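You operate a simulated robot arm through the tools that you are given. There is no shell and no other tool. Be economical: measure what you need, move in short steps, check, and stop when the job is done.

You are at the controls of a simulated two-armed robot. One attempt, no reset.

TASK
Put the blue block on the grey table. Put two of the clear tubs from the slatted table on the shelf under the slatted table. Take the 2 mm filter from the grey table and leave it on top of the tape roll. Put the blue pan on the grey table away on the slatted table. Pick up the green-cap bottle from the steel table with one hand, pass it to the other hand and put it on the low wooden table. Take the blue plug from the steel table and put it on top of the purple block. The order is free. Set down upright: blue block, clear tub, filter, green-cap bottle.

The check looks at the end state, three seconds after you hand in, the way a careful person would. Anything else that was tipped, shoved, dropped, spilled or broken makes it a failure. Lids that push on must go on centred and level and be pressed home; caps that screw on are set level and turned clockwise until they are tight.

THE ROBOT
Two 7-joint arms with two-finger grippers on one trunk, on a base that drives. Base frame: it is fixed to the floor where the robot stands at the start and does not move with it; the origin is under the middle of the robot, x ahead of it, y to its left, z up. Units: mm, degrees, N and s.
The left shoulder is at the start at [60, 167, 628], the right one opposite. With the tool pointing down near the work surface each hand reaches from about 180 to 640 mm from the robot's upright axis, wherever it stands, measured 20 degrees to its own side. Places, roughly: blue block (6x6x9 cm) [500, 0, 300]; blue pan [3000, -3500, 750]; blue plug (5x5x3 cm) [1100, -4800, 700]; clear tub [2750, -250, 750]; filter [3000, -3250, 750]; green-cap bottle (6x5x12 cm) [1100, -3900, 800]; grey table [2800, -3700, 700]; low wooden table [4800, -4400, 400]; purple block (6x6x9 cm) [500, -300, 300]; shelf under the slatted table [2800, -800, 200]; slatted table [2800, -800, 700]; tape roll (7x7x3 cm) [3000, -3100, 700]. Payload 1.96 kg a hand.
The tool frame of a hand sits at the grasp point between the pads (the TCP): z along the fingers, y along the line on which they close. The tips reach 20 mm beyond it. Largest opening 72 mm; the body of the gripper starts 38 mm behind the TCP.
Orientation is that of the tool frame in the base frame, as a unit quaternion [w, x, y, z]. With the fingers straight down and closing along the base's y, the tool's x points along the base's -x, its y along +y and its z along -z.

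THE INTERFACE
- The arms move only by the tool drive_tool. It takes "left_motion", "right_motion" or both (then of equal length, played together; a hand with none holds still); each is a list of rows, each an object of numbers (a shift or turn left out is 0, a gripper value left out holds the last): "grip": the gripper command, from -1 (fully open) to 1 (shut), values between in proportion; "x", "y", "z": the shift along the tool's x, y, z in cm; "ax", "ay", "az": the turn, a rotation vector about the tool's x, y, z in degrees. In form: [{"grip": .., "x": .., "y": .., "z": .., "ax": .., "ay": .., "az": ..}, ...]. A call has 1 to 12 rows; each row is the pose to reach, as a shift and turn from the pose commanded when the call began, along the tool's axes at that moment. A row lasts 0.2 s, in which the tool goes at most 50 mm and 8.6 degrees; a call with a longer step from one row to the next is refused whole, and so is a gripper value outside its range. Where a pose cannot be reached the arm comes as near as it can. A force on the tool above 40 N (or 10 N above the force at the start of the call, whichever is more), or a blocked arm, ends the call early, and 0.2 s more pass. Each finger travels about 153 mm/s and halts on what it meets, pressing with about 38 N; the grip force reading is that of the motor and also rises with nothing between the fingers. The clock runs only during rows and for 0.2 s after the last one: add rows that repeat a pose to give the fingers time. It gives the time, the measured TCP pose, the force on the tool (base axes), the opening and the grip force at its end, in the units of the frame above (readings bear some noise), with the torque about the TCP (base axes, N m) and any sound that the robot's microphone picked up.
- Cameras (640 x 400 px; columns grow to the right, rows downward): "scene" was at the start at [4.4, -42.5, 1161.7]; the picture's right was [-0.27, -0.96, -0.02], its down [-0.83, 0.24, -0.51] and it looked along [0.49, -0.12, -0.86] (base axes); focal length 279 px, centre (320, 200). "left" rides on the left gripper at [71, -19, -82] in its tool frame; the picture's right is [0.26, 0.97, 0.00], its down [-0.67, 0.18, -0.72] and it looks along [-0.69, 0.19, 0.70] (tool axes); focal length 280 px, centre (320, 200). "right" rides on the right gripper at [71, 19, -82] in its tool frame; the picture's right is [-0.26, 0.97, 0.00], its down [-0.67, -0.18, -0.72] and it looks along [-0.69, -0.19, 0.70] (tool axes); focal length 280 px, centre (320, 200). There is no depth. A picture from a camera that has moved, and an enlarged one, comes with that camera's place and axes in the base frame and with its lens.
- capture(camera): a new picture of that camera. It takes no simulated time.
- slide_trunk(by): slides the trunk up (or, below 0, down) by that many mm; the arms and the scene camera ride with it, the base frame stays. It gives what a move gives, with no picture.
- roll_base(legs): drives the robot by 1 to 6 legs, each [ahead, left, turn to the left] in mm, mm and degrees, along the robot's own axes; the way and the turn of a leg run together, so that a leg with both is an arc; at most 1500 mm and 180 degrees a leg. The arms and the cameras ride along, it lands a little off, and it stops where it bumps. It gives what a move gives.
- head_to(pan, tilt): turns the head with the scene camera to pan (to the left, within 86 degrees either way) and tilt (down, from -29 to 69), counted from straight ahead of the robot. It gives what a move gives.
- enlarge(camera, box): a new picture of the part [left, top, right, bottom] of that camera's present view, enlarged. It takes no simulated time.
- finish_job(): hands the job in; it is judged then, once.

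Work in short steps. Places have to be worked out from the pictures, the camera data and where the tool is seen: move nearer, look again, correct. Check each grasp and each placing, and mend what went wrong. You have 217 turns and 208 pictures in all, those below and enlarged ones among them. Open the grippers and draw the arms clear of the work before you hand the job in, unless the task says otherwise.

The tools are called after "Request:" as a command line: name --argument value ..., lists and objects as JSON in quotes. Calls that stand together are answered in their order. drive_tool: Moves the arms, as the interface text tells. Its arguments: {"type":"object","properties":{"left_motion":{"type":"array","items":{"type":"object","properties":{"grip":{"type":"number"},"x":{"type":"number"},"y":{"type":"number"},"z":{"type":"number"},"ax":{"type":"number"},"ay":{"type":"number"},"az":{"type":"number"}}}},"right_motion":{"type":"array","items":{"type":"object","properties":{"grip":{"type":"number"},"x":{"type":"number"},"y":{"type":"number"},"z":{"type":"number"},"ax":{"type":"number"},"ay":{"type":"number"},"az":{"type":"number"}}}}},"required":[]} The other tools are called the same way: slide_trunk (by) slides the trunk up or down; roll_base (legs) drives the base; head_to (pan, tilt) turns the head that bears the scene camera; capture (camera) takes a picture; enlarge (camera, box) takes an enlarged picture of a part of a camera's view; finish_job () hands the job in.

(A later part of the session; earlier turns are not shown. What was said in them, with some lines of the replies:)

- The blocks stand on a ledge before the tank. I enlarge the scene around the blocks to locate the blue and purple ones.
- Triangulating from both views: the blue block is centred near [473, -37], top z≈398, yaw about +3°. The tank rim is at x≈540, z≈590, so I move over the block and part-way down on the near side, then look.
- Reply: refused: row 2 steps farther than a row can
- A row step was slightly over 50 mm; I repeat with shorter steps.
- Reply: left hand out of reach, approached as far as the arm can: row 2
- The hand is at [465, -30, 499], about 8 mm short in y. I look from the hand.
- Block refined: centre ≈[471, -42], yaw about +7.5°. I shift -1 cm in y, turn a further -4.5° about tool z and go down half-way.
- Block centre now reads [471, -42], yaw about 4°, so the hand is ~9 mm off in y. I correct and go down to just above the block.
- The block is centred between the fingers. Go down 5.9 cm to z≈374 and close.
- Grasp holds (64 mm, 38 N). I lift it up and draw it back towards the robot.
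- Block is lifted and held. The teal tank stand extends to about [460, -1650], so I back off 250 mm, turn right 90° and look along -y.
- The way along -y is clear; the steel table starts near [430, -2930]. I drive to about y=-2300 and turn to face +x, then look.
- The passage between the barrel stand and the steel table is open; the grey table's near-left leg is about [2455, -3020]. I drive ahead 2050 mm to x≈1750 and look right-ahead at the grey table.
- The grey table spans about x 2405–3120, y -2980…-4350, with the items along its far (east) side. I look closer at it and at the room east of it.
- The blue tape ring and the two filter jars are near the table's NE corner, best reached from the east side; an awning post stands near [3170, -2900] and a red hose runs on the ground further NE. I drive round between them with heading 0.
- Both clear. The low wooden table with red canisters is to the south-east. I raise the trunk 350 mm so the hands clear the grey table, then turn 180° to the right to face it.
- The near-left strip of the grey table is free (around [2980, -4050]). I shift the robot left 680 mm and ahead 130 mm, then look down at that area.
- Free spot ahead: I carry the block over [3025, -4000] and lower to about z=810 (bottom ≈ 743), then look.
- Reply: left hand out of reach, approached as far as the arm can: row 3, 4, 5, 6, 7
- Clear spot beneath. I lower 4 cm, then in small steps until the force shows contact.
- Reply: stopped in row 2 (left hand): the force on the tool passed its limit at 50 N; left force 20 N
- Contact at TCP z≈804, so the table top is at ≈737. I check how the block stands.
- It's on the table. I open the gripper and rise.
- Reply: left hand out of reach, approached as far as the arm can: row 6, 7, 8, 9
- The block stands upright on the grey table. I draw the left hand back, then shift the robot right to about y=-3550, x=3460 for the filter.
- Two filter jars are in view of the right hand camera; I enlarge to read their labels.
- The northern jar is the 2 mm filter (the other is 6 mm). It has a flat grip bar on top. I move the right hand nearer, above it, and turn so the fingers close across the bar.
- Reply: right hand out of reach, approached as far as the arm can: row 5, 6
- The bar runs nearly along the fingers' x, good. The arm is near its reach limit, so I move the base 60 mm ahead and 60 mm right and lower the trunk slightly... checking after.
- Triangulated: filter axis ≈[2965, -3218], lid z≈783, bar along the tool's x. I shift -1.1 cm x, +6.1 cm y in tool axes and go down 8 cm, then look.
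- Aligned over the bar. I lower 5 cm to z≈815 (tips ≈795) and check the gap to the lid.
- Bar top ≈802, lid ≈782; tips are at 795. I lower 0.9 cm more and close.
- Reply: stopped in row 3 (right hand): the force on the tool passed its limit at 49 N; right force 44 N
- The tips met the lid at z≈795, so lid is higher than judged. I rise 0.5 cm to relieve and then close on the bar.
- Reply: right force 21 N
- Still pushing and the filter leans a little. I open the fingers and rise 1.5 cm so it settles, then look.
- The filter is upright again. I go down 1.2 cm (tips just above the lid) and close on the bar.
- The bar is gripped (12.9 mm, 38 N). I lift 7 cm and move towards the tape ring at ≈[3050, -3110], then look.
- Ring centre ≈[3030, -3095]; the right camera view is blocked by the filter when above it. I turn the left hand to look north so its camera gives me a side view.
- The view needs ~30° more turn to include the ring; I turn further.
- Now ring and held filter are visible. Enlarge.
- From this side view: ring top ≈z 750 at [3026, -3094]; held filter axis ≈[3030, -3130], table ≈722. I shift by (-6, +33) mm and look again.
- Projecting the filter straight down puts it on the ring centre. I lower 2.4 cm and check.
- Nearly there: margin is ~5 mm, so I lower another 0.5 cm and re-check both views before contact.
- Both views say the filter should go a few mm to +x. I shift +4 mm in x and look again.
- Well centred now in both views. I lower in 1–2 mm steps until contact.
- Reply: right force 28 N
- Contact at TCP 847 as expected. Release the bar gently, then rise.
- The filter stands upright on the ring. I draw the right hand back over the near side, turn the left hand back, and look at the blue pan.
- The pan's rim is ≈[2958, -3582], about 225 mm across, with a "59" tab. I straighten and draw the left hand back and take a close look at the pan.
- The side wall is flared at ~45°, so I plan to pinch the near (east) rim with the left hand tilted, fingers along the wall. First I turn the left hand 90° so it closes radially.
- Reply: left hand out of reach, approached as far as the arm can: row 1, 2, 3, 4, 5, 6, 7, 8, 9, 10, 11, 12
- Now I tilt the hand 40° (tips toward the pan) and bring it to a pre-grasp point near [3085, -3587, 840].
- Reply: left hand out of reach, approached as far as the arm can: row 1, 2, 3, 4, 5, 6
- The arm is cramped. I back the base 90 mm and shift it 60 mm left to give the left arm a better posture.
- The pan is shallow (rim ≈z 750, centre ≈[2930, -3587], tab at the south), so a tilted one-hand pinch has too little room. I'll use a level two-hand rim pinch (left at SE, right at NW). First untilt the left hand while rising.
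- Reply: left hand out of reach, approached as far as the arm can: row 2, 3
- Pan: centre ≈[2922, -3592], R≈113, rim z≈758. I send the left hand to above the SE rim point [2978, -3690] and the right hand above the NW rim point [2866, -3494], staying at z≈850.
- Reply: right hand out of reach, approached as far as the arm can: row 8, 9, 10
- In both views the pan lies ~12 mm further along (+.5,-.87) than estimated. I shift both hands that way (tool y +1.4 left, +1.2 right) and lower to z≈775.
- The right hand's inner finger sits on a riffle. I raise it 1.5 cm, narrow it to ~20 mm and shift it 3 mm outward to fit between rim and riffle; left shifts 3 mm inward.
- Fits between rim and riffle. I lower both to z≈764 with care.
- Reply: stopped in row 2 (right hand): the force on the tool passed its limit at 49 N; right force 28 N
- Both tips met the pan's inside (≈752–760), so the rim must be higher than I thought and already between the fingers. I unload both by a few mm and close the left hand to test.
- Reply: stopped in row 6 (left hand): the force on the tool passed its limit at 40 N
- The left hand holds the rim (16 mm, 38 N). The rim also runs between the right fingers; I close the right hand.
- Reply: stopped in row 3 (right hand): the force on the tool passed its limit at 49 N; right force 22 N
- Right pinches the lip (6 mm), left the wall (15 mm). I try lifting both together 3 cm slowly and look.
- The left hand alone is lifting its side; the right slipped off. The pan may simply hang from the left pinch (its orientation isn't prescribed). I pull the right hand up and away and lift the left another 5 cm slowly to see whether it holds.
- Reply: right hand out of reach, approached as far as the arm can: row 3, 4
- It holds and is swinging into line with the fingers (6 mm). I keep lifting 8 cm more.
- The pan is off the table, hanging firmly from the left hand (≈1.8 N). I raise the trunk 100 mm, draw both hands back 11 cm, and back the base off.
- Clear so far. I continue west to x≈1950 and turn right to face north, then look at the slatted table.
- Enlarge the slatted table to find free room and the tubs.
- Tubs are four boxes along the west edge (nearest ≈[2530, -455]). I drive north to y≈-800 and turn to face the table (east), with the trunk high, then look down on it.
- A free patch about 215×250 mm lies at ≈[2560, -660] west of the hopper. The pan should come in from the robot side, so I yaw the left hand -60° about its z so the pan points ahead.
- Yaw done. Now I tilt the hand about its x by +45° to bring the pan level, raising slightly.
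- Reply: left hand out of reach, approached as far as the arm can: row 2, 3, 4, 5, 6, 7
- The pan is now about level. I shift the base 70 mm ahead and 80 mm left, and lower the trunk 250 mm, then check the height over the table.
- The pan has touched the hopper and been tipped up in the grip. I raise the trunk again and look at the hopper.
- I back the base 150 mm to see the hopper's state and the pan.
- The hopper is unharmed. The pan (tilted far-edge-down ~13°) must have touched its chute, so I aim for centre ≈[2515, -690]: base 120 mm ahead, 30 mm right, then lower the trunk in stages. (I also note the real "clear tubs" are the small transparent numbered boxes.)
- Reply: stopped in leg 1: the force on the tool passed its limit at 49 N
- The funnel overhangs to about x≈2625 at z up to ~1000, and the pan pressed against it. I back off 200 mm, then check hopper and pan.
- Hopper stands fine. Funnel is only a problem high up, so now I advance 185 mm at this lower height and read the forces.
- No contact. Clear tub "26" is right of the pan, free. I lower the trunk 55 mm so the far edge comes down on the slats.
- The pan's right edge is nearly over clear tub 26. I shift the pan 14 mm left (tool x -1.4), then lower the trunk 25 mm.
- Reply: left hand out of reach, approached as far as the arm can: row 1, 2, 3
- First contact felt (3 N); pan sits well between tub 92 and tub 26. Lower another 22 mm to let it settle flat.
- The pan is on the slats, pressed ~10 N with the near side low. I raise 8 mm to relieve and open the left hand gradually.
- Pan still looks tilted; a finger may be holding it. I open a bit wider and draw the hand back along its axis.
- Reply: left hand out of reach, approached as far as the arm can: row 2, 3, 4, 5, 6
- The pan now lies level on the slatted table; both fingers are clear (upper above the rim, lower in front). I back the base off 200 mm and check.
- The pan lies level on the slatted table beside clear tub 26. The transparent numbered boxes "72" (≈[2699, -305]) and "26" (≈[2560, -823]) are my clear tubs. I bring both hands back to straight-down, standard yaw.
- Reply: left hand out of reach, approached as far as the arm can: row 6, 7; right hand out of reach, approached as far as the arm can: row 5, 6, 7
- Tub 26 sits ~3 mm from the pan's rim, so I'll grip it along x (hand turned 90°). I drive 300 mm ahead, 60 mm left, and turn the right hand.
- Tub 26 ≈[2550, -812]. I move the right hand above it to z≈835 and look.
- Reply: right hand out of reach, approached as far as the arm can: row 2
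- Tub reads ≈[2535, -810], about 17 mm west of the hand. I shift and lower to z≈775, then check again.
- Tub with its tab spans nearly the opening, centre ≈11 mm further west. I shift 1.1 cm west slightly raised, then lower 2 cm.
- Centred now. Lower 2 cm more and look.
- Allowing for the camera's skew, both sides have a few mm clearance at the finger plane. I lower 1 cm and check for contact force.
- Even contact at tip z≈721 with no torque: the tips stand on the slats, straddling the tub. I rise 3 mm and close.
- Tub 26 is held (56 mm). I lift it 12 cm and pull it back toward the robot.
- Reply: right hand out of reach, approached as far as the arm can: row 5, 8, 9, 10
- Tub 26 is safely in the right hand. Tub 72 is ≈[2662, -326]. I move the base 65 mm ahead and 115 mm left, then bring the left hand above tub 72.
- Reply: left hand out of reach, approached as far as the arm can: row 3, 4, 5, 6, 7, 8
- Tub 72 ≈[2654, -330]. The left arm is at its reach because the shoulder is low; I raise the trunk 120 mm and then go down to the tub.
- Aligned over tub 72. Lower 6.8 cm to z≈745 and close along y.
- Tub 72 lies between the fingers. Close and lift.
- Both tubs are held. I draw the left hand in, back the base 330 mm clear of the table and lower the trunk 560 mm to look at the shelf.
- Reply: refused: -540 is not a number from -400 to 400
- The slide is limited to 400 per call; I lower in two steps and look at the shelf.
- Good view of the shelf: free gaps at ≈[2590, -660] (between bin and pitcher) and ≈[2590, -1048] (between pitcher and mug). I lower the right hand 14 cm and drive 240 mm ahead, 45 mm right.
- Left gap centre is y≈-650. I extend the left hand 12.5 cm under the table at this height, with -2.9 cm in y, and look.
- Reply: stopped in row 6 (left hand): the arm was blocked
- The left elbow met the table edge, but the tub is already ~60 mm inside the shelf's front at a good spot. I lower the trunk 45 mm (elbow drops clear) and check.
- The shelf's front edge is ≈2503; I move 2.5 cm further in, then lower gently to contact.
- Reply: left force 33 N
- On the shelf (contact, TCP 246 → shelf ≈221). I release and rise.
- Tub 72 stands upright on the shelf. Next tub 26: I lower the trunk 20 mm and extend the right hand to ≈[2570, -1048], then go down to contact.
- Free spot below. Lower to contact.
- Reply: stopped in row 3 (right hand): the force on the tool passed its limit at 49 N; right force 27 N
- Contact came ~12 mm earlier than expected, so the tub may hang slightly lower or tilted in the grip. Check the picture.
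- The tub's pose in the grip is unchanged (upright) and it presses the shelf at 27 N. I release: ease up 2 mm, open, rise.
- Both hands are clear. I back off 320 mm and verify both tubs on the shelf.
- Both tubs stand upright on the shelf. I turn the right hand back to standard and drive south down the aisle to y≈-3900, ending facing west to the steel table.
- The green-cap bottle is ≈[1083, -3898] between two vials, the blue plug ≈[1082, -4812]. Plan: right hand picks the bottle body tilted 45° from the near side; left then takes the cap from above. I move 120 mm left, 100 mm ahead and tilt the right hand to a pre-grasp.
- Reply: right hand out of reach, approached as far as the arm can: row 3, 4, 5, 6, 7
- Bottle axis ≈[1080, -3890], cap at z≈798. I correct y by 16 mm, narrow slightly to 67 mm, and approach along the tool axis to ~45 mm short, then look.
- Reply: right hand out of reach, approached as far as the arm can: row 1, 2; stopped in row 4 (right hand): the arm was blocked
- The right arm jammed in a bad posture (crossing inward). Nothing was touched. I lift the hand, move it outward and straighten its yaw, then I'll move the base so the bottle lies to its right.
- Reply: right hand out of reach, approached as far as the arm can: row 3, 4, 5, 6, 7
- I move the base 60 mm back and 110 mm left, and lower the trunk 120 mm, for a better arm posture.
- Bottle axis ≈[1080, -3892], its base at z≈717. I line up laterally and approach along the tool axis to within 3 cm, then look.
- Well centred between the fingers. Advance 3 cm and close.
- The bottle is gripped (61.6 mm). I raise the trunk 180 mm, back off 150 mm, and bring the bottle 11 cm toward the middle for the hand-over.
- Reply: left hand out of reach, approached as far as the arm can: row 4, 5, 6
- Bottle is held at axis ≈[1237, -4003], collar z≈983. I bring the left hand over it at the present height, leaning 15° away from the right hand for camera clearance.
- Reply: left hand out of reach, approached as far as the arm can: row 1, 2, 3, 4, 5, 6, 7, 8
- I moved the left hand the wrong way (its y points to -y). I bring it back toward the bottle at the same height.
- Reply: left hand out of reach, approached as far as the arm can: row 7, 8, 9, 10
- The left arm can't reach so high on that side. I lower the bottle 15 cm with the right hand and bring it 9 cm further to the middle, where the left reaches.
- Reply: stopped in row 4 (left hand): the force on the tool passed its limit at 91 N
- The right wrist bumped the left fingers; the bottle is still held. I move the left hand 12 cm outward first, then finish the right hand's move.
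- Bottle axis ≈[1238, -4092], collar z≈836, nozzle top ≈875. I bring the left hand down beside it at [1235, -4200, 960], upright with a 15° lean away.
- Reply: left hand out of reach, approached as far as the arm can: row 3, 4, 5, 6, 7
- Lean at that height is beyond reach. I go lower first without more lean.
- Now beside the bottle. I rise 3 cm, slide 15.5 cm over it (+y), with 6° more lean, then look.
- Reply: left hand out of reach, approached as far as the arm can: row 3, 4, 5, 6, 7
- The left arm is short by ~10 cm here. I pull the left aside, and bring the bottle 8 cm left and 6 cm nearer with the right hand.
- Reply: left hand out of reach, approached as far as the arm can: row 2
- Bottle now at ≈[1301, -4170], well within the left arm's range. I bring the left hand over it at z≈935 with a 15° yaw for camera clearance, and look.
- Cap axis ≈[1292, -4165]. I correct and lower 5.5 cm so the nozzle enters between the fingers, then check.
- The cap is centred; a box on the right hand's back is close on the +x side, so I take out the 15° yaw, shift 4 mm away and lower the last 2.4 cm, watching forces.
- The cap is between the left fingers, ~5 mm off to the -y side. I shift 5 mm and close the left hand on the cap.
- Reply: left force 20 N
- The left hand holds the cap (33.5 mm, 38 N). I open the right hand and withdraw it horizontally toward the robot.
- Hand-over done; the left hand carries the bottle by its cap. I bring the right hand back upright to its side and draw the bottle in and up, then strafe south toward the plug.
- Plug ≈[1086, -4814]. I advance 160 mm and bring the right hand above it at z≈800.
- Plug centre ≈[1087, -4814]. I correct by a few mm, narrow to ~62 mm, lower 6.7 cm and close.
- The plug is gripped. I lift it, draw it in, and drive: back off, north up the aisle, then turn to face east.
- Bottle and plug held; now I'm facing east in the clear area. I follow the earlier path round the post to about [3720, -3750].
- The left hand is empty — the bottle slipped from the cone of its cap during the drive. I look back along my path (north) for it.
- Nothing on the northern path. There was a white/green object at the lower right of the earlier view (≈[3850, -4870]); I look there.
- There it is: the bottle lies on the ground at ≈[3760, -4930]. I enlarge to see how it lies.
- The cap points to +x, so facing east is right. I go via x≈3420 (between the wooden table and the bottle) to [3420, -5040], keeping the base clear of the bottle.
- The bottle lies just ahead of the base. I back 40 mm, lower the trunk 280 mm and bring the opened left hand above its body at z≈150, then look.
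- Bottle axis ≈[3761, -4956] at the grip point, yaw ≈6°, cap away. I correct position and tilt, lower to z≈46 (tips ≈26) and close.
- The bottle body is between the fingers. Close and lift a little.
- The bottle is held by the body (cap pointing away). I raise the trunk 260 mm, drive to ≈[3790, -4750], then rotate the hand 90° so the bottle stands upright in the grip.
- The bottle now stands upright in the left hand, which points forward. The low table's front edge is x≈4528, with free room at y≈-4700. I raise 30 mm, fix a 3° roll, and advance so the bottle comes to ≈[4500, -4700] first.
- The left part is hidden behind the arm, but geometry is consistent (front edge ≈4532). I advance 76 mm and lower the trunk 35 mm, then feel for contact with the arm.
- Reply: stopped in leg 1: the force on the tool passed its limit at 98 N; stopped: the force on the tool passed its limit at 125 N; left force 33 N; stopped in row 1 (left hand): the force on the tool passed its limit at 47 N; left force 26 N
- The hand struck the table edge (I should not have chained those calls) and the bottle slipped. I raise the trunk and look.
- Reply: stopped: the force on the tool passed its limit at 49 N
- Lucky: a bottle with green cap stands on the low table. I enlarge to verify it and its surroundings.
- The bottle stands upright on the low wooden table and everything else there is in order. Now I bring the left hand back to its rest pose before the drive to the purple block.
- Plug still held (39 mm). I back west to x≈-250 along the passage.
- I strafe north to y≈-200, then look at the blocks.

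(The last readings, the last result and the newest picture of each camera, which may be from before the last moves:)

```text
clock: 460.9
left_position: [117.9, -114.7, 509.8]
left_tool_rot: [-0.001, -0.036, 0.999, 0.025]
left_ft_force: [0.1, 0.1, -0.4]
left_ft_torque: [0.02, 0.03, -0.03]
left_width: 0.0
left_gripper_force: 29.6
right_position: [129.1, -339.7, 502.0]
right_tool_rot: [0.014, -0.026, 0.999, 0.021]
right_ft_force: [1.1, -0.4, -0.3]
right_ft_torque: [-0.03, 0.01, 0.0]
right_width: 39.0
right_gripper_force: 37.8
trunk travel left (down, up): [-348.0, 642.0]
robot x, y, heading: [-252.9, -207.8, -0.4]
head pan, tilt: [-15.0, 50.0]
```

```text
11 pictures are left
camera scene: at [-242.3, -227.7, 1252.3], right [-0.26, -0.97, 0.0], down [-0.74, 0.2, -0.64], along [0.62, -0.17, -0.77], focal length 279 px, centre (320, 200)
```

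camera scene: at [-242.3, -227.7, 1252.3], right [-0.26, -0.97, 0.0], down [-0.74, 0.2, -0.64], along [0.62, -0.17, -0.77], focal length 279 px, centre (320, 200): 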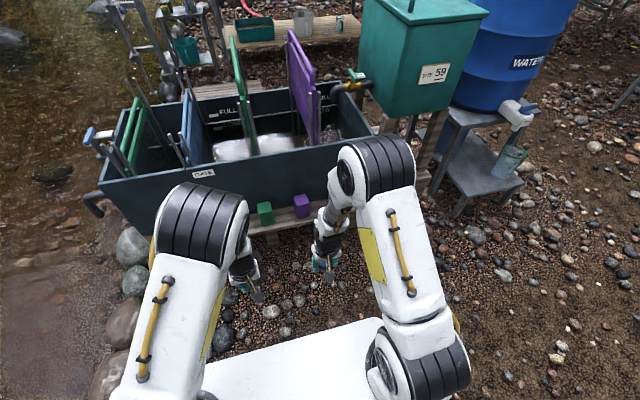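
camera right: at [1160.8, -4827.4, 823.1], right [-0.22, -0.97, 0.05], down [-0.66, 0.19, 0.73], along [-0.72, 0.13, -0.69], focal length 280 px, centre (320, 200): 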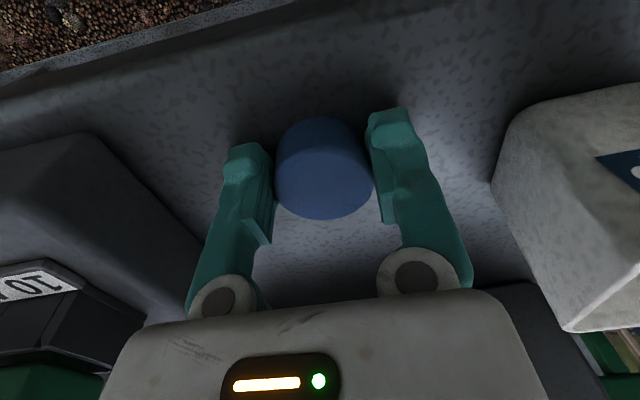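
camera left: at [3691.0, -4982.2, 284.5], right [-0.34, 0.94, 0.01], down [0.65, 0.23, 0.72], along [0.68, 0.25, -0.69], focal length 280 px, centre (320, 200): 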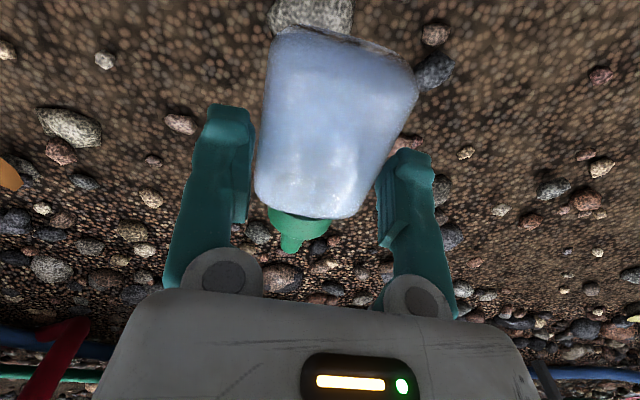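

Purple block ≈[472, -340]; the right hand is in line. I advance 250 mm and look from the right hand.

Request:
roll_base --legs '[[250, 0, 0.3]]'

Request:
capture --camera "right"

```text
clock: 462.7
left_position: [369.2, -113.7, 510.5]
left_tool_rot: [-0.001, -0.039, 0.999, 0.027]
left_ft_force: [0.3, 0.3, -0.4]
left_ft_torque: [-0.01, 0.02, 0.02]
left_width: 0.0
left_gripper_force: 30.1
right_position: [383.1, -335.9, 502.5]
right_tool_rot: [0.015, -0.029, 0.999, 0.021]
right_ft_force: [-0.2, 0.3, -0.2]
right_ft_torque: [0.03, 0.0, -0.02]
right_width: 39.2
right_gripper_force: 38.3
trunk travel left (down, up): [-348.0, 642.0]
robot x, y, heading: [-1.5, -206.0, 0.3]
head pan, tilt: [-15.0, 50.0]
```

```text
10 pictures are left
camera right: at [308.1, -325.5, 582.5], right [0.2, 0.98, 0.05], down [0.66, -0.17, 0.73], along [0.72, -0.12, -0.69], focal length 280 px, centre (320, 200)
```

right: 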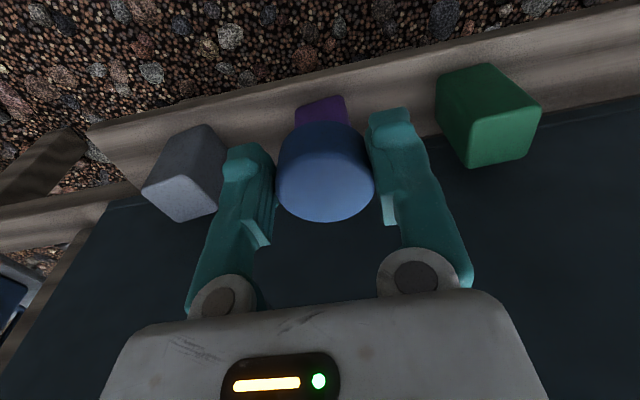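

The plug hides the block from the hand camera, so I use an enlarged scene view for the alignment.

Request:
enlarge --camera "scene" --box '[230, 160, 390, 280]'

```text
3.33 times, centred on (310, 220) of scene
camera zoom: at [10.2, -227.3, 1252.2], right [-0.25, -0.97, 0.0], down [-0.74, 0.19, -0.64], along [0.62, -0.16, -0.77], focal length 931 px, centre (353, 133)
```

zoom: 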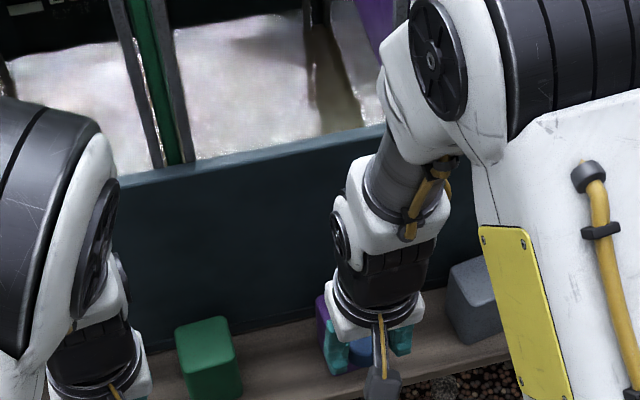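

From the block spacing, purple is ≈[472, -337]. I move the plug above it at z≈467 and turn the left hand 50° so its camera sees plug and block from the side.

Request:
drive_tool --right_motion '[{"grip": 1, "x": -3, "y": -0.2}, {"x": -6, "y": -0.5}, {"x": -8.9, "y": -0.7}, {"x": -8.9, "y": -0.7, "z": 1.5}, {"x": -8.9, "y": -0.7, "z": 3.5}, {"x": -8.9, "y": -0.7, "z": 3.5}, {"x": -8.9, "y": -0.7, "z": 3.5}]' --left_motion '[{"az": 8}, {"az": 16}, {"az": 24}, {"az": 32}, {"az": 40}, {"az": 48}, {"az": 54}]'

Request:
capture --camera "left"

```text
clock: 464.3
left_position: [369.1, -113.4, 510.7]
left_tool_rot: [-0.014, 0.42, 0.907, 0.023]
left_ft_force: [0.4, 1.3, 0.4]
left_ft_torque: [0.01, -0.02, 0.01]
left_width: 0.3
left_gripper_force: 29.7
right_position: [473.4, -337.1, 470.3]
right_tool_rot: [0.015, -0.029, 0.999, 0.022]
right_ft_force: [0.2, 0.5, -0.9]
right_ft_torque: [-0.02, -0.04, -0.01]
right_width: 38.7
right_gripper_force: 38.1
trunk travel left (down, up): [-348.0, 642.0]
robot x, y, heading: [-7.3, -203.8, 0.3]
head pan, tilt: [-15.0, 50.0]
```

```text
8 pictures are left
camera left: at [308.4, -75.2, 593.6], right [0.57, 0.82, 0.04], down [0.58, -0.43, 0.69], along [0.59, -0.37, -0.72], focal length 280 px, centre (320, 200)
```

left: 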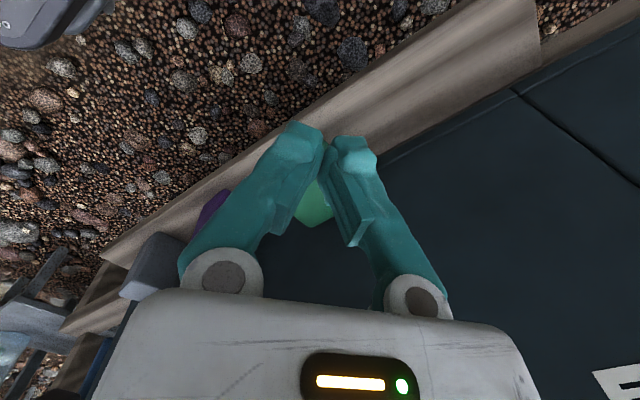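

The closed left fingers hide the block. I open the left gripper and turn 22° more.

Request:
drive_tool --left_motion '[{"grip": -1, "az": 8}, {"az": 16}, {"az": 23}, {"az": 23}]'

Request:
enlarge --camera "left" --box '[200, 120, 440, 300]'

```text
clock: 465.3
left_position: [369.2, -112.7, 509.8]
left_tool_rot: [-0.017, 0.593, 0.805, 0.02]
left_ft_force: [-0.5, 0.9, 0.8]
left_ft_torque: [0.0, 0.0, -0.03]
left_width: 72.1
left_gripper_force: 0.2
right_position: [472.7, -337.0, 471.1]
right_tool_rot: [0.015, -0.029, 0.999, 0.021]
right_ft_force: [-0.2, 0.1, 0.8]
right_ft_torque: [-0.01, 0.0, 0.03]
right_width: 39.1
right_gripper_force: 38.3
trunk travel left (down, up): [-348.0, 642.0]
robot x, y, heading: [-2.3, -203.5, 0.1]
head pan, tilt: [-15.0, 50.0]
```

```text
2.22 times, centred on (320, 210) of left
camera zoom: at [329.3, -54.8, 594.8], right [0.84, 0.54, 0.02], down [0.38, -0.63, 0.68], along [0.38, -0.57, -0.73], focal length 623 px, centre (320, 178)
```

zoom: 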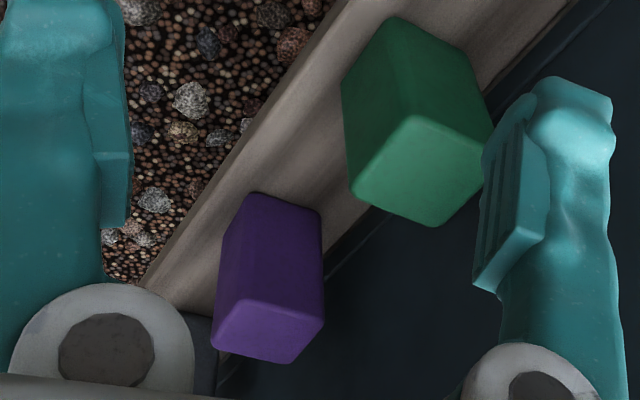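

Purple's top reads [470, -324] here, [472, -336] from earlier data; the plug at [472, -336] is within a few mm. I lower it 3.6 cm, then in small steps to contact.

Request:
drive_tool --right_motion '[{"grip": 1, "z": 1.5, "y": 0.1}, {"z": 3, "y": 0.3}, {"z": 3.6, "y": 0.3}, {"z": 4, "y": 0.3}, {"z": 4.3, "y": 0.3}, {"z": 4.6, "y": 0.3}]'

```text
clock: 466.7
left_position: [368.9, -114.1, 510.7]
left_tool_rot: [-0.017, 0.592, 0.806, 0.02]
left_ft_force: [-0.3, -0.3, -0.3]
left_ft_torque: [0.01, -0.01, -0.03]
left_width: 72.1
left_gripper_force: 0.1
right_position: [472.2, -333.2, 424.8]
right_tool_rot: [0.015, -0.029, 0.999, 0.021]
right_ft_force: [0.3, -0.2, -0.1]
right_ft_torque: [0.01, 0.01, 0.01]
right_width: 39.1
right_gripper_force: 38.1
trunk travel left (down, up): [-348.0, 642.0]
robot x, y, heading: [-6.8, -203.6, 0.5]
head pan, tilt: [-15.0, 50.0]
```

No contact yet at z≈425; check the side view before the last few mm.

Request:
enlarge --camera "left" --box '[200, 160, 400, 300]'

```text
2.86 times, centred on (300, 230) of left
camera zoom: at [329.2, -54.9, 594.8], right [0.84, 0.54, 0.02], down [0.38, -0.62, 0.68], along [0.38, -0.57, -0.73], focal length 801 px, centre (377, 114)
```

zoom: 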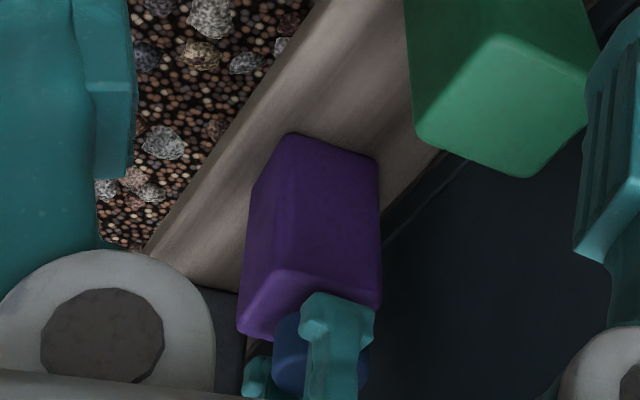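

The plug sits centred over the purple top, just above it. I continue down in small steps.

Request:
drive_tool --right_motion '[{"grip": 1, "z": 0.3}, {"z": 0.6}, {"z": 0.9}, {"z": 1.1}, {"z": 1.1}]'

```text
clock: 467.9
left_position: [369.0, -113.1, 511.6]
left_tool_rot: [-0.017, 0.592, 0.806, 0.02]
left_ft_force: [0.0, -0.1, -0.9]
left_ft_torque: [0.0, -0.01, 0.0]
left_width: 71.9
left_gripper_force: 0.2
right_position: [474.0, -331.3, 413.5]
right_tool_rot: [0.015, -0.029, 0.999, 0.021]
right_ft_force: [-0.7, -0.8, 0.4]
right_ft_torque: [0.02, 0.02, -0.02]
right_width: 39.5
right_gripper_force: 37.8
trunk travel left (down, up): [-348.0, 642.0]
robot x, y, heading: [-8.0, -203.8, 0.5]
head pan, tilt: [-15.0, 50.0]
```

Still free at z 413.5; a few mm more.

Request:
drive_tool --right_motion '[{"grip": 1, "z": 0.2, "y": -0.2}, {"z": 0.4, "y": -0.2}, {"z": 0.6, "y": -0.2}, {"z": 0.6, "y": -0.2}]'

```text
clock: 468.9
left_position: [367.4, -112.7, 512.0]
left_tool_rot: [-0.016, 0.592, 0.806, 0.021]
left_ft_force: [-0.4, 0.1, -0.5]
left_ft_torque: [0.0, 0.0, 0.02]
left_width: 72.0
left_gripper_force: 0.0
right_position: [475.1, -331.7, 410.3]
right_tool_rot: [0.018, -0.029, 0.999, 0.022]
right_ft_force: [-0.9, 2.7, 36.1]
right_ft_torque: [-0.25, -0.15, -0.02]
right_width: 39.3
right_gripper_force: 38.4
trunk travel left (down, up): [-348.0, 642.0]
robot x, y, heading: [-1.8, -203.3, 0.4]
head pan, tilt: [-15.0, 50.0]
```

Contact (36 N). I ease up 2 mm, open gently, and rise.

Request:
drive_tool --right_motion '[{"grip": 1, "z": -0.2}, {"grip": 0, "z": -0.2}, {"grip": -0.5, "z": -0.2}, {"grip": -0.8, "z": -0.2}, {"grip": -0.8, "z": -2}, {"z": -5}, {"z": -9}, {"z": -13}, {"x": 3, "z": -14}, {"x": 7, "z": -14}, {"x": 10, "z": -14}, {"x": 10, "z": -14}]'

Request:
enlarge --camera "left" --box '[200, 160, 400, 300]'

```text
clock: 471.5
left_position: [368.0, -112.4, 511.3]
left_tool_rot: [-0.018, 0.591, 0.806, 0.019]
left_ft_force: [0.0, -0.2, 0.5]
left_ft_torque: [-0.01, 0.04, -0.02]
left_width: 72.2
left_gripper_force: 0.0
right_position: [369.1, -344.5, 543.7]
right_tool_rot: [0.014, -0.03, 0.999, 0.022]
right_ft_force: [0.3, 0.0, 0.8]
right_ft_torque: [0.0, 0.04, -0.02]
right_width: 64.9
right_gripper_force: 0.0
trunk travel left (down, up): [-348.0, 642.0]
robot x, y, heading: [-3.0, -202.2, 0.4]
head pan, tilt: [-15.0, 50.0]
```

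```text
2.86 times, centred on (300, 230) of left
camera zoom: at [329.2, -54.9, 594.8], right [0.84, 0.54, 0.02], down [0.38, -0.62, 0.68], along [0.38, -0.57, -0.73], focal length 801 px, centre (377, 114)
```

zoom: 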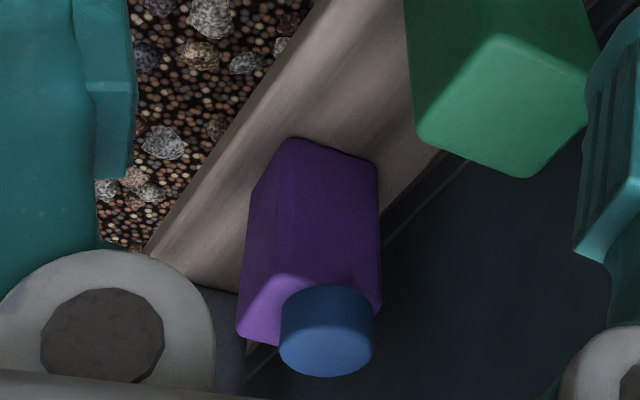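

The plug rests on the purple block. I confirm from the right hand's camera.

Request:
capture --camera "right"

```text
4 pictures are left
camera right: at [294.9, -333.7, 624.4], right [0.2, 0.98, 0.05], down [0.66, -0.18, 0.73], along [0.72, -0.12, -0.68], focal length 280 px, centre (320, 200)
```

right: 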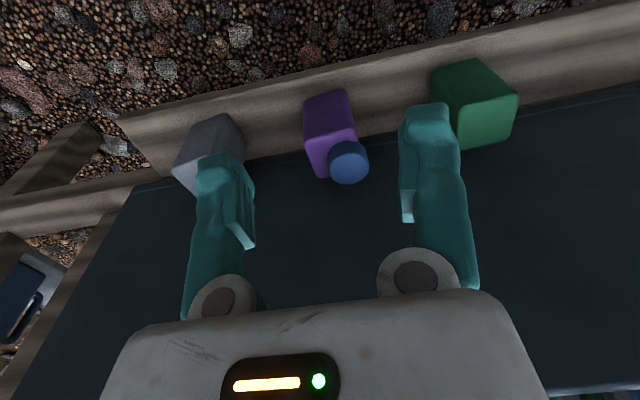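

Request:
enlarge --camera "right" --box '[290, 80, 390, 200]'

```text
3.33 times, centred on (340, 140) of right
camera zoom: at [294.9, -333.7, 624.4], right [0.2, 0.98, 0.05], down [0.66, -0.18, 0.73], along [0.72, -0.12, -0.68], focal length 935 px, centre (253, 400)
```

zoom: 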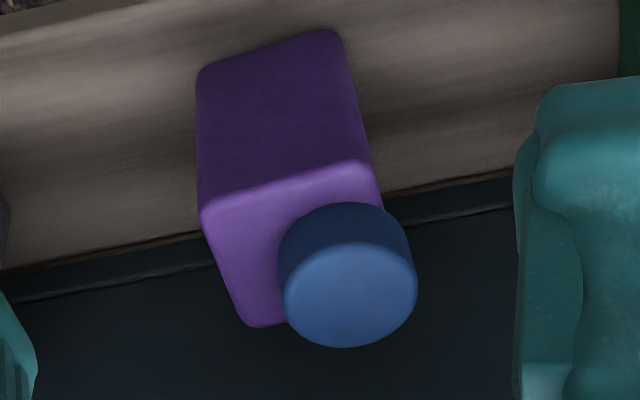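

The plug is ~12 mm off-centre toward +y with a slight overhang. I'll re-grasp it at the same pose and re-centre it.

Request:
drive_tool --right_motion '[{"grip": -0.8, "x": -4}, {"x": -8}, {"x": -10}, {"x": -10, "z": 4.5}, {"x": -10, "z": 9}, {"x": -10, "z": 12}, {"x": -10, "z": 13.7}, {"x": -10, "z": 13.7}, {"x": -10, "z": 13.7, "grip": -0.3}, {"x": -10, "z": 13.7, "grip": 0.3}, {"x": -10, "z": 13.7, "grip": 1}, {"x": -10, "z": 13.7, "grip": 1}]'

```text
clock: 474.1
left_position: [368.2, -112.9, 511.2]
left_tool_rot: [-0.017, 0.593, 0.805, 0.02]
left_ft_force: [0.1, 0.2, 0.2]
left_ft_torque: [-0.02, 0.01, 0.05]
left_width: 72.2
left_gripper_force: 0.0
right_position: [474.8, -333.5, 408.9]
right_tool_rot: [0.015, -0.029, 0.999, 0.021]
right_ft_force: [1.6, -1.9, 4.6]
right_ft_torque: [-0.09, -0.1, 0.0]
right_width: 38.1
right_gripper_force: 37.6
trunk travel left (down, up): [-348.0, 642.0]
robot x, y, heading: [-4.4, -204.5, 0.3]
head pan, tilt: [-15.0, 50.0]
```

Re-grasped (38 mm). Lift 1.3 cm, shift 11 mm to -y and 3 mm back, and lower again to contact.

Request:
drive_tool --right_motion '[{"grip": 1, "z": -0.6}, {"z": -1.3}, {"z": -1.3, "x": 0.2, "y": -0.6}, {"z": -1.3, "x": 0.35, "y": -1.15}, {"z": -1.3, "x": 0.35, "y": -1.15}, {"z": -0.8, "x": 0.35, "y": -1.15}, {"z": -0.4, "x": 0.35, "y": -1.15}, {"z": -0.1, "x": 0.35, "y": -1.15}, {"z": 0.1, "x": 0.35, "y": -1.15}, {"z": 0.1, "x": 0.35, "y": -1.15}]'

```text
clock: 476.3
left_position: [368.4, -112.9, 511.5]
left_tool_rot: [-0.017, 0.592, 0.806, 0.021]
left_ft_force: [-0.3, 0.0, 0.4]
left_ft_torque: [-0.01, -0.02, -0.01]
left_width: 72.1
left_gripper_force: 0.0
right_position: [470.9, -345.1, 410.0]
right_tool_rot: [0.016, -0.029, 0.999, 0.022]
right_ft_force: [-2.5, -2.5, 14.1]
right_ft_torque: [-0.19, -0.1, 0.01]
right_width: 37.5
right_gripper_force: 37.9
trunk travel left (down, up): [-348.0, 642.0]
robot x, y, heading: [-6.4, -206.5, 0.4]
head pan, tilt: [-15.0, 50.0]
```

Contact (14 N) at [471, -345]. Release gently, rise and withdraw.

Request:
drive_tool --right_motion '[{"grip": 1, "z": -0.1}, {"grip": 0, "z": -0.1}, {"grip": -0.5, "z": -0.1}, {"grip": -0.8, "z": -0.1}, {"grip": -0.8, "z": -2}, {"z": -5}, {"z": -9}, {"z": -13}, {"x": 3, "z": -14}, {"x": 7, "z": -14}, {"x": 10, "z": -14}, {"x": 10, "z": -14}]'

Request:
enlarge --camera "right" --box '[290, 80, 390, 200]'

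```text
clock: 478.9
left_position: [368.6, -113.0, 510.8]
left_tool_rot: [-0.017, 0.592, 0.805, 0.019]
left_ft_force: [-0.7, 0.7, 0.1]
left_ft_torque: [-0.02, 0.01, -0.02]
left_width: 71.8
left_gripper_force: 0.2
right_position: [367.7, -356.5, 543.6]
right_tool_rot: [0.014, -0.029, 0.999, 0.021]
right_ft_force: [-0.1, -0.3, 0.3]
right_ft_torque: [0.01, 0.01, 0.02]
right_width: 64.9
right_gripper_force: 0.1
trunk travel left (down, up): [-348.0, 642.0]
robot x, y, heading: [-4.0, -208.1, 0.3]
head pan, tilt: [-15.0, 50.0]
```

```text
3.33 times, centred on (340, 140) of right
camera zoom: at [293.0, -346.3, 624.9], right [0.2, 0.98, 0.05], down [0.66, -0.17, 0.73], along [0.72, -0.12, -0.68], focal length 935 px, centre (253, 400)
```

zoom: 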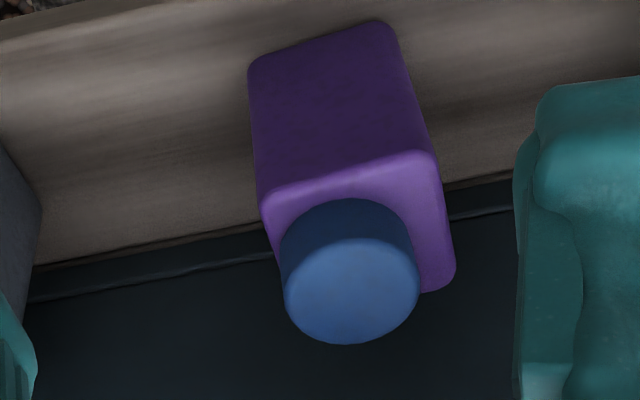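

The plug is now well centred on the purple block. I back the robot off and hand in.

Request:
roll_base --legs '[[-250, 0, 0]]'

Request:
capture --camera "scene"

```text
clock: 480.7
left_position: [119.8, -114.9, 509.9]
left_tool_rot: [-0.016, 0.591, 0.807, 0.019]
left_ft_force: [0.0, 0.0, 1.1]
left_ft_torque: [0.03, 0.02, -0.05]
left_width: 72.0
left_gripper_force: 0.1
right_position: [118.7, -358.7, 545.1]
right_tool_rot: [0.015, -0.029, 0.999, 0.021]
right_ft_force: [-0.4, -0.1, -0.3]
right_ft_torque: [-0.02, -0.01, -0.02]
right_width: 64.6
right_gripper_force: 0.1
trunk travel left (down, up): [-348.0, 642.0]
robot x, y, heading: [-254.8, -211.3, 0.5]
head pan, tilt: [-15.0, 50.0]
```

```text
1 pictures are left
camera scene: at [-239.2, -228.5, 1252.3], right [-0.25, -0.97, 0.0], down [-0.74, 0.19, -0.64], along [0.62, -0.16, -0.77], focal length 279 px, centre (320, 200)
```

scene: 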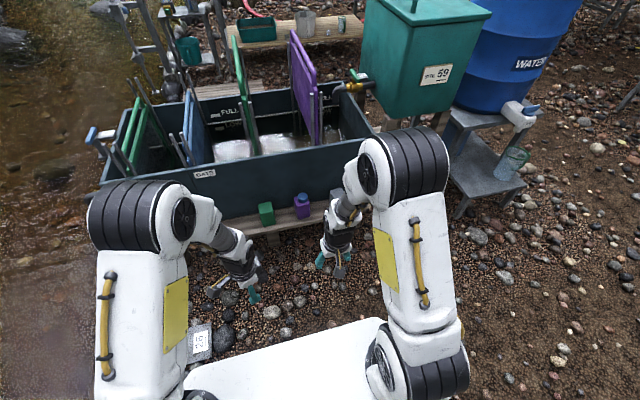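

All items are in place, the grippers are open and the arms are clear. Handing in.

Request:
finish_job

```text
The job is handed in.
```

I handed the job in with every item where you asked, but the bottle's trip had two mishaps that the check may count against it.

- **Blue block:** it stands upright on the grey table.
- **Clear tubs:** numbers 26 and 72 stand upright on the shelf under the slatted table.
- **Filter:** the 2 mm filter stands upright on the tape roll.
- **Blue pan:** it lies flat on the slatted table. Before I set it down it pressed against the hopper twice; the hopper stayed upright.
- **Green-cap bottle:** it stands upright on the low wooden table. I passed it from the right hand to the left, but it then slipped and fell to the ground during the drive, so I picked it up again with the left hand. At the low table that hand struck the edge and the bottle came loose. It ended up standing, and nothing else on that table looked disturbed.
- **Blue plug:** it sits on the purple block, about 5 mm off centre.
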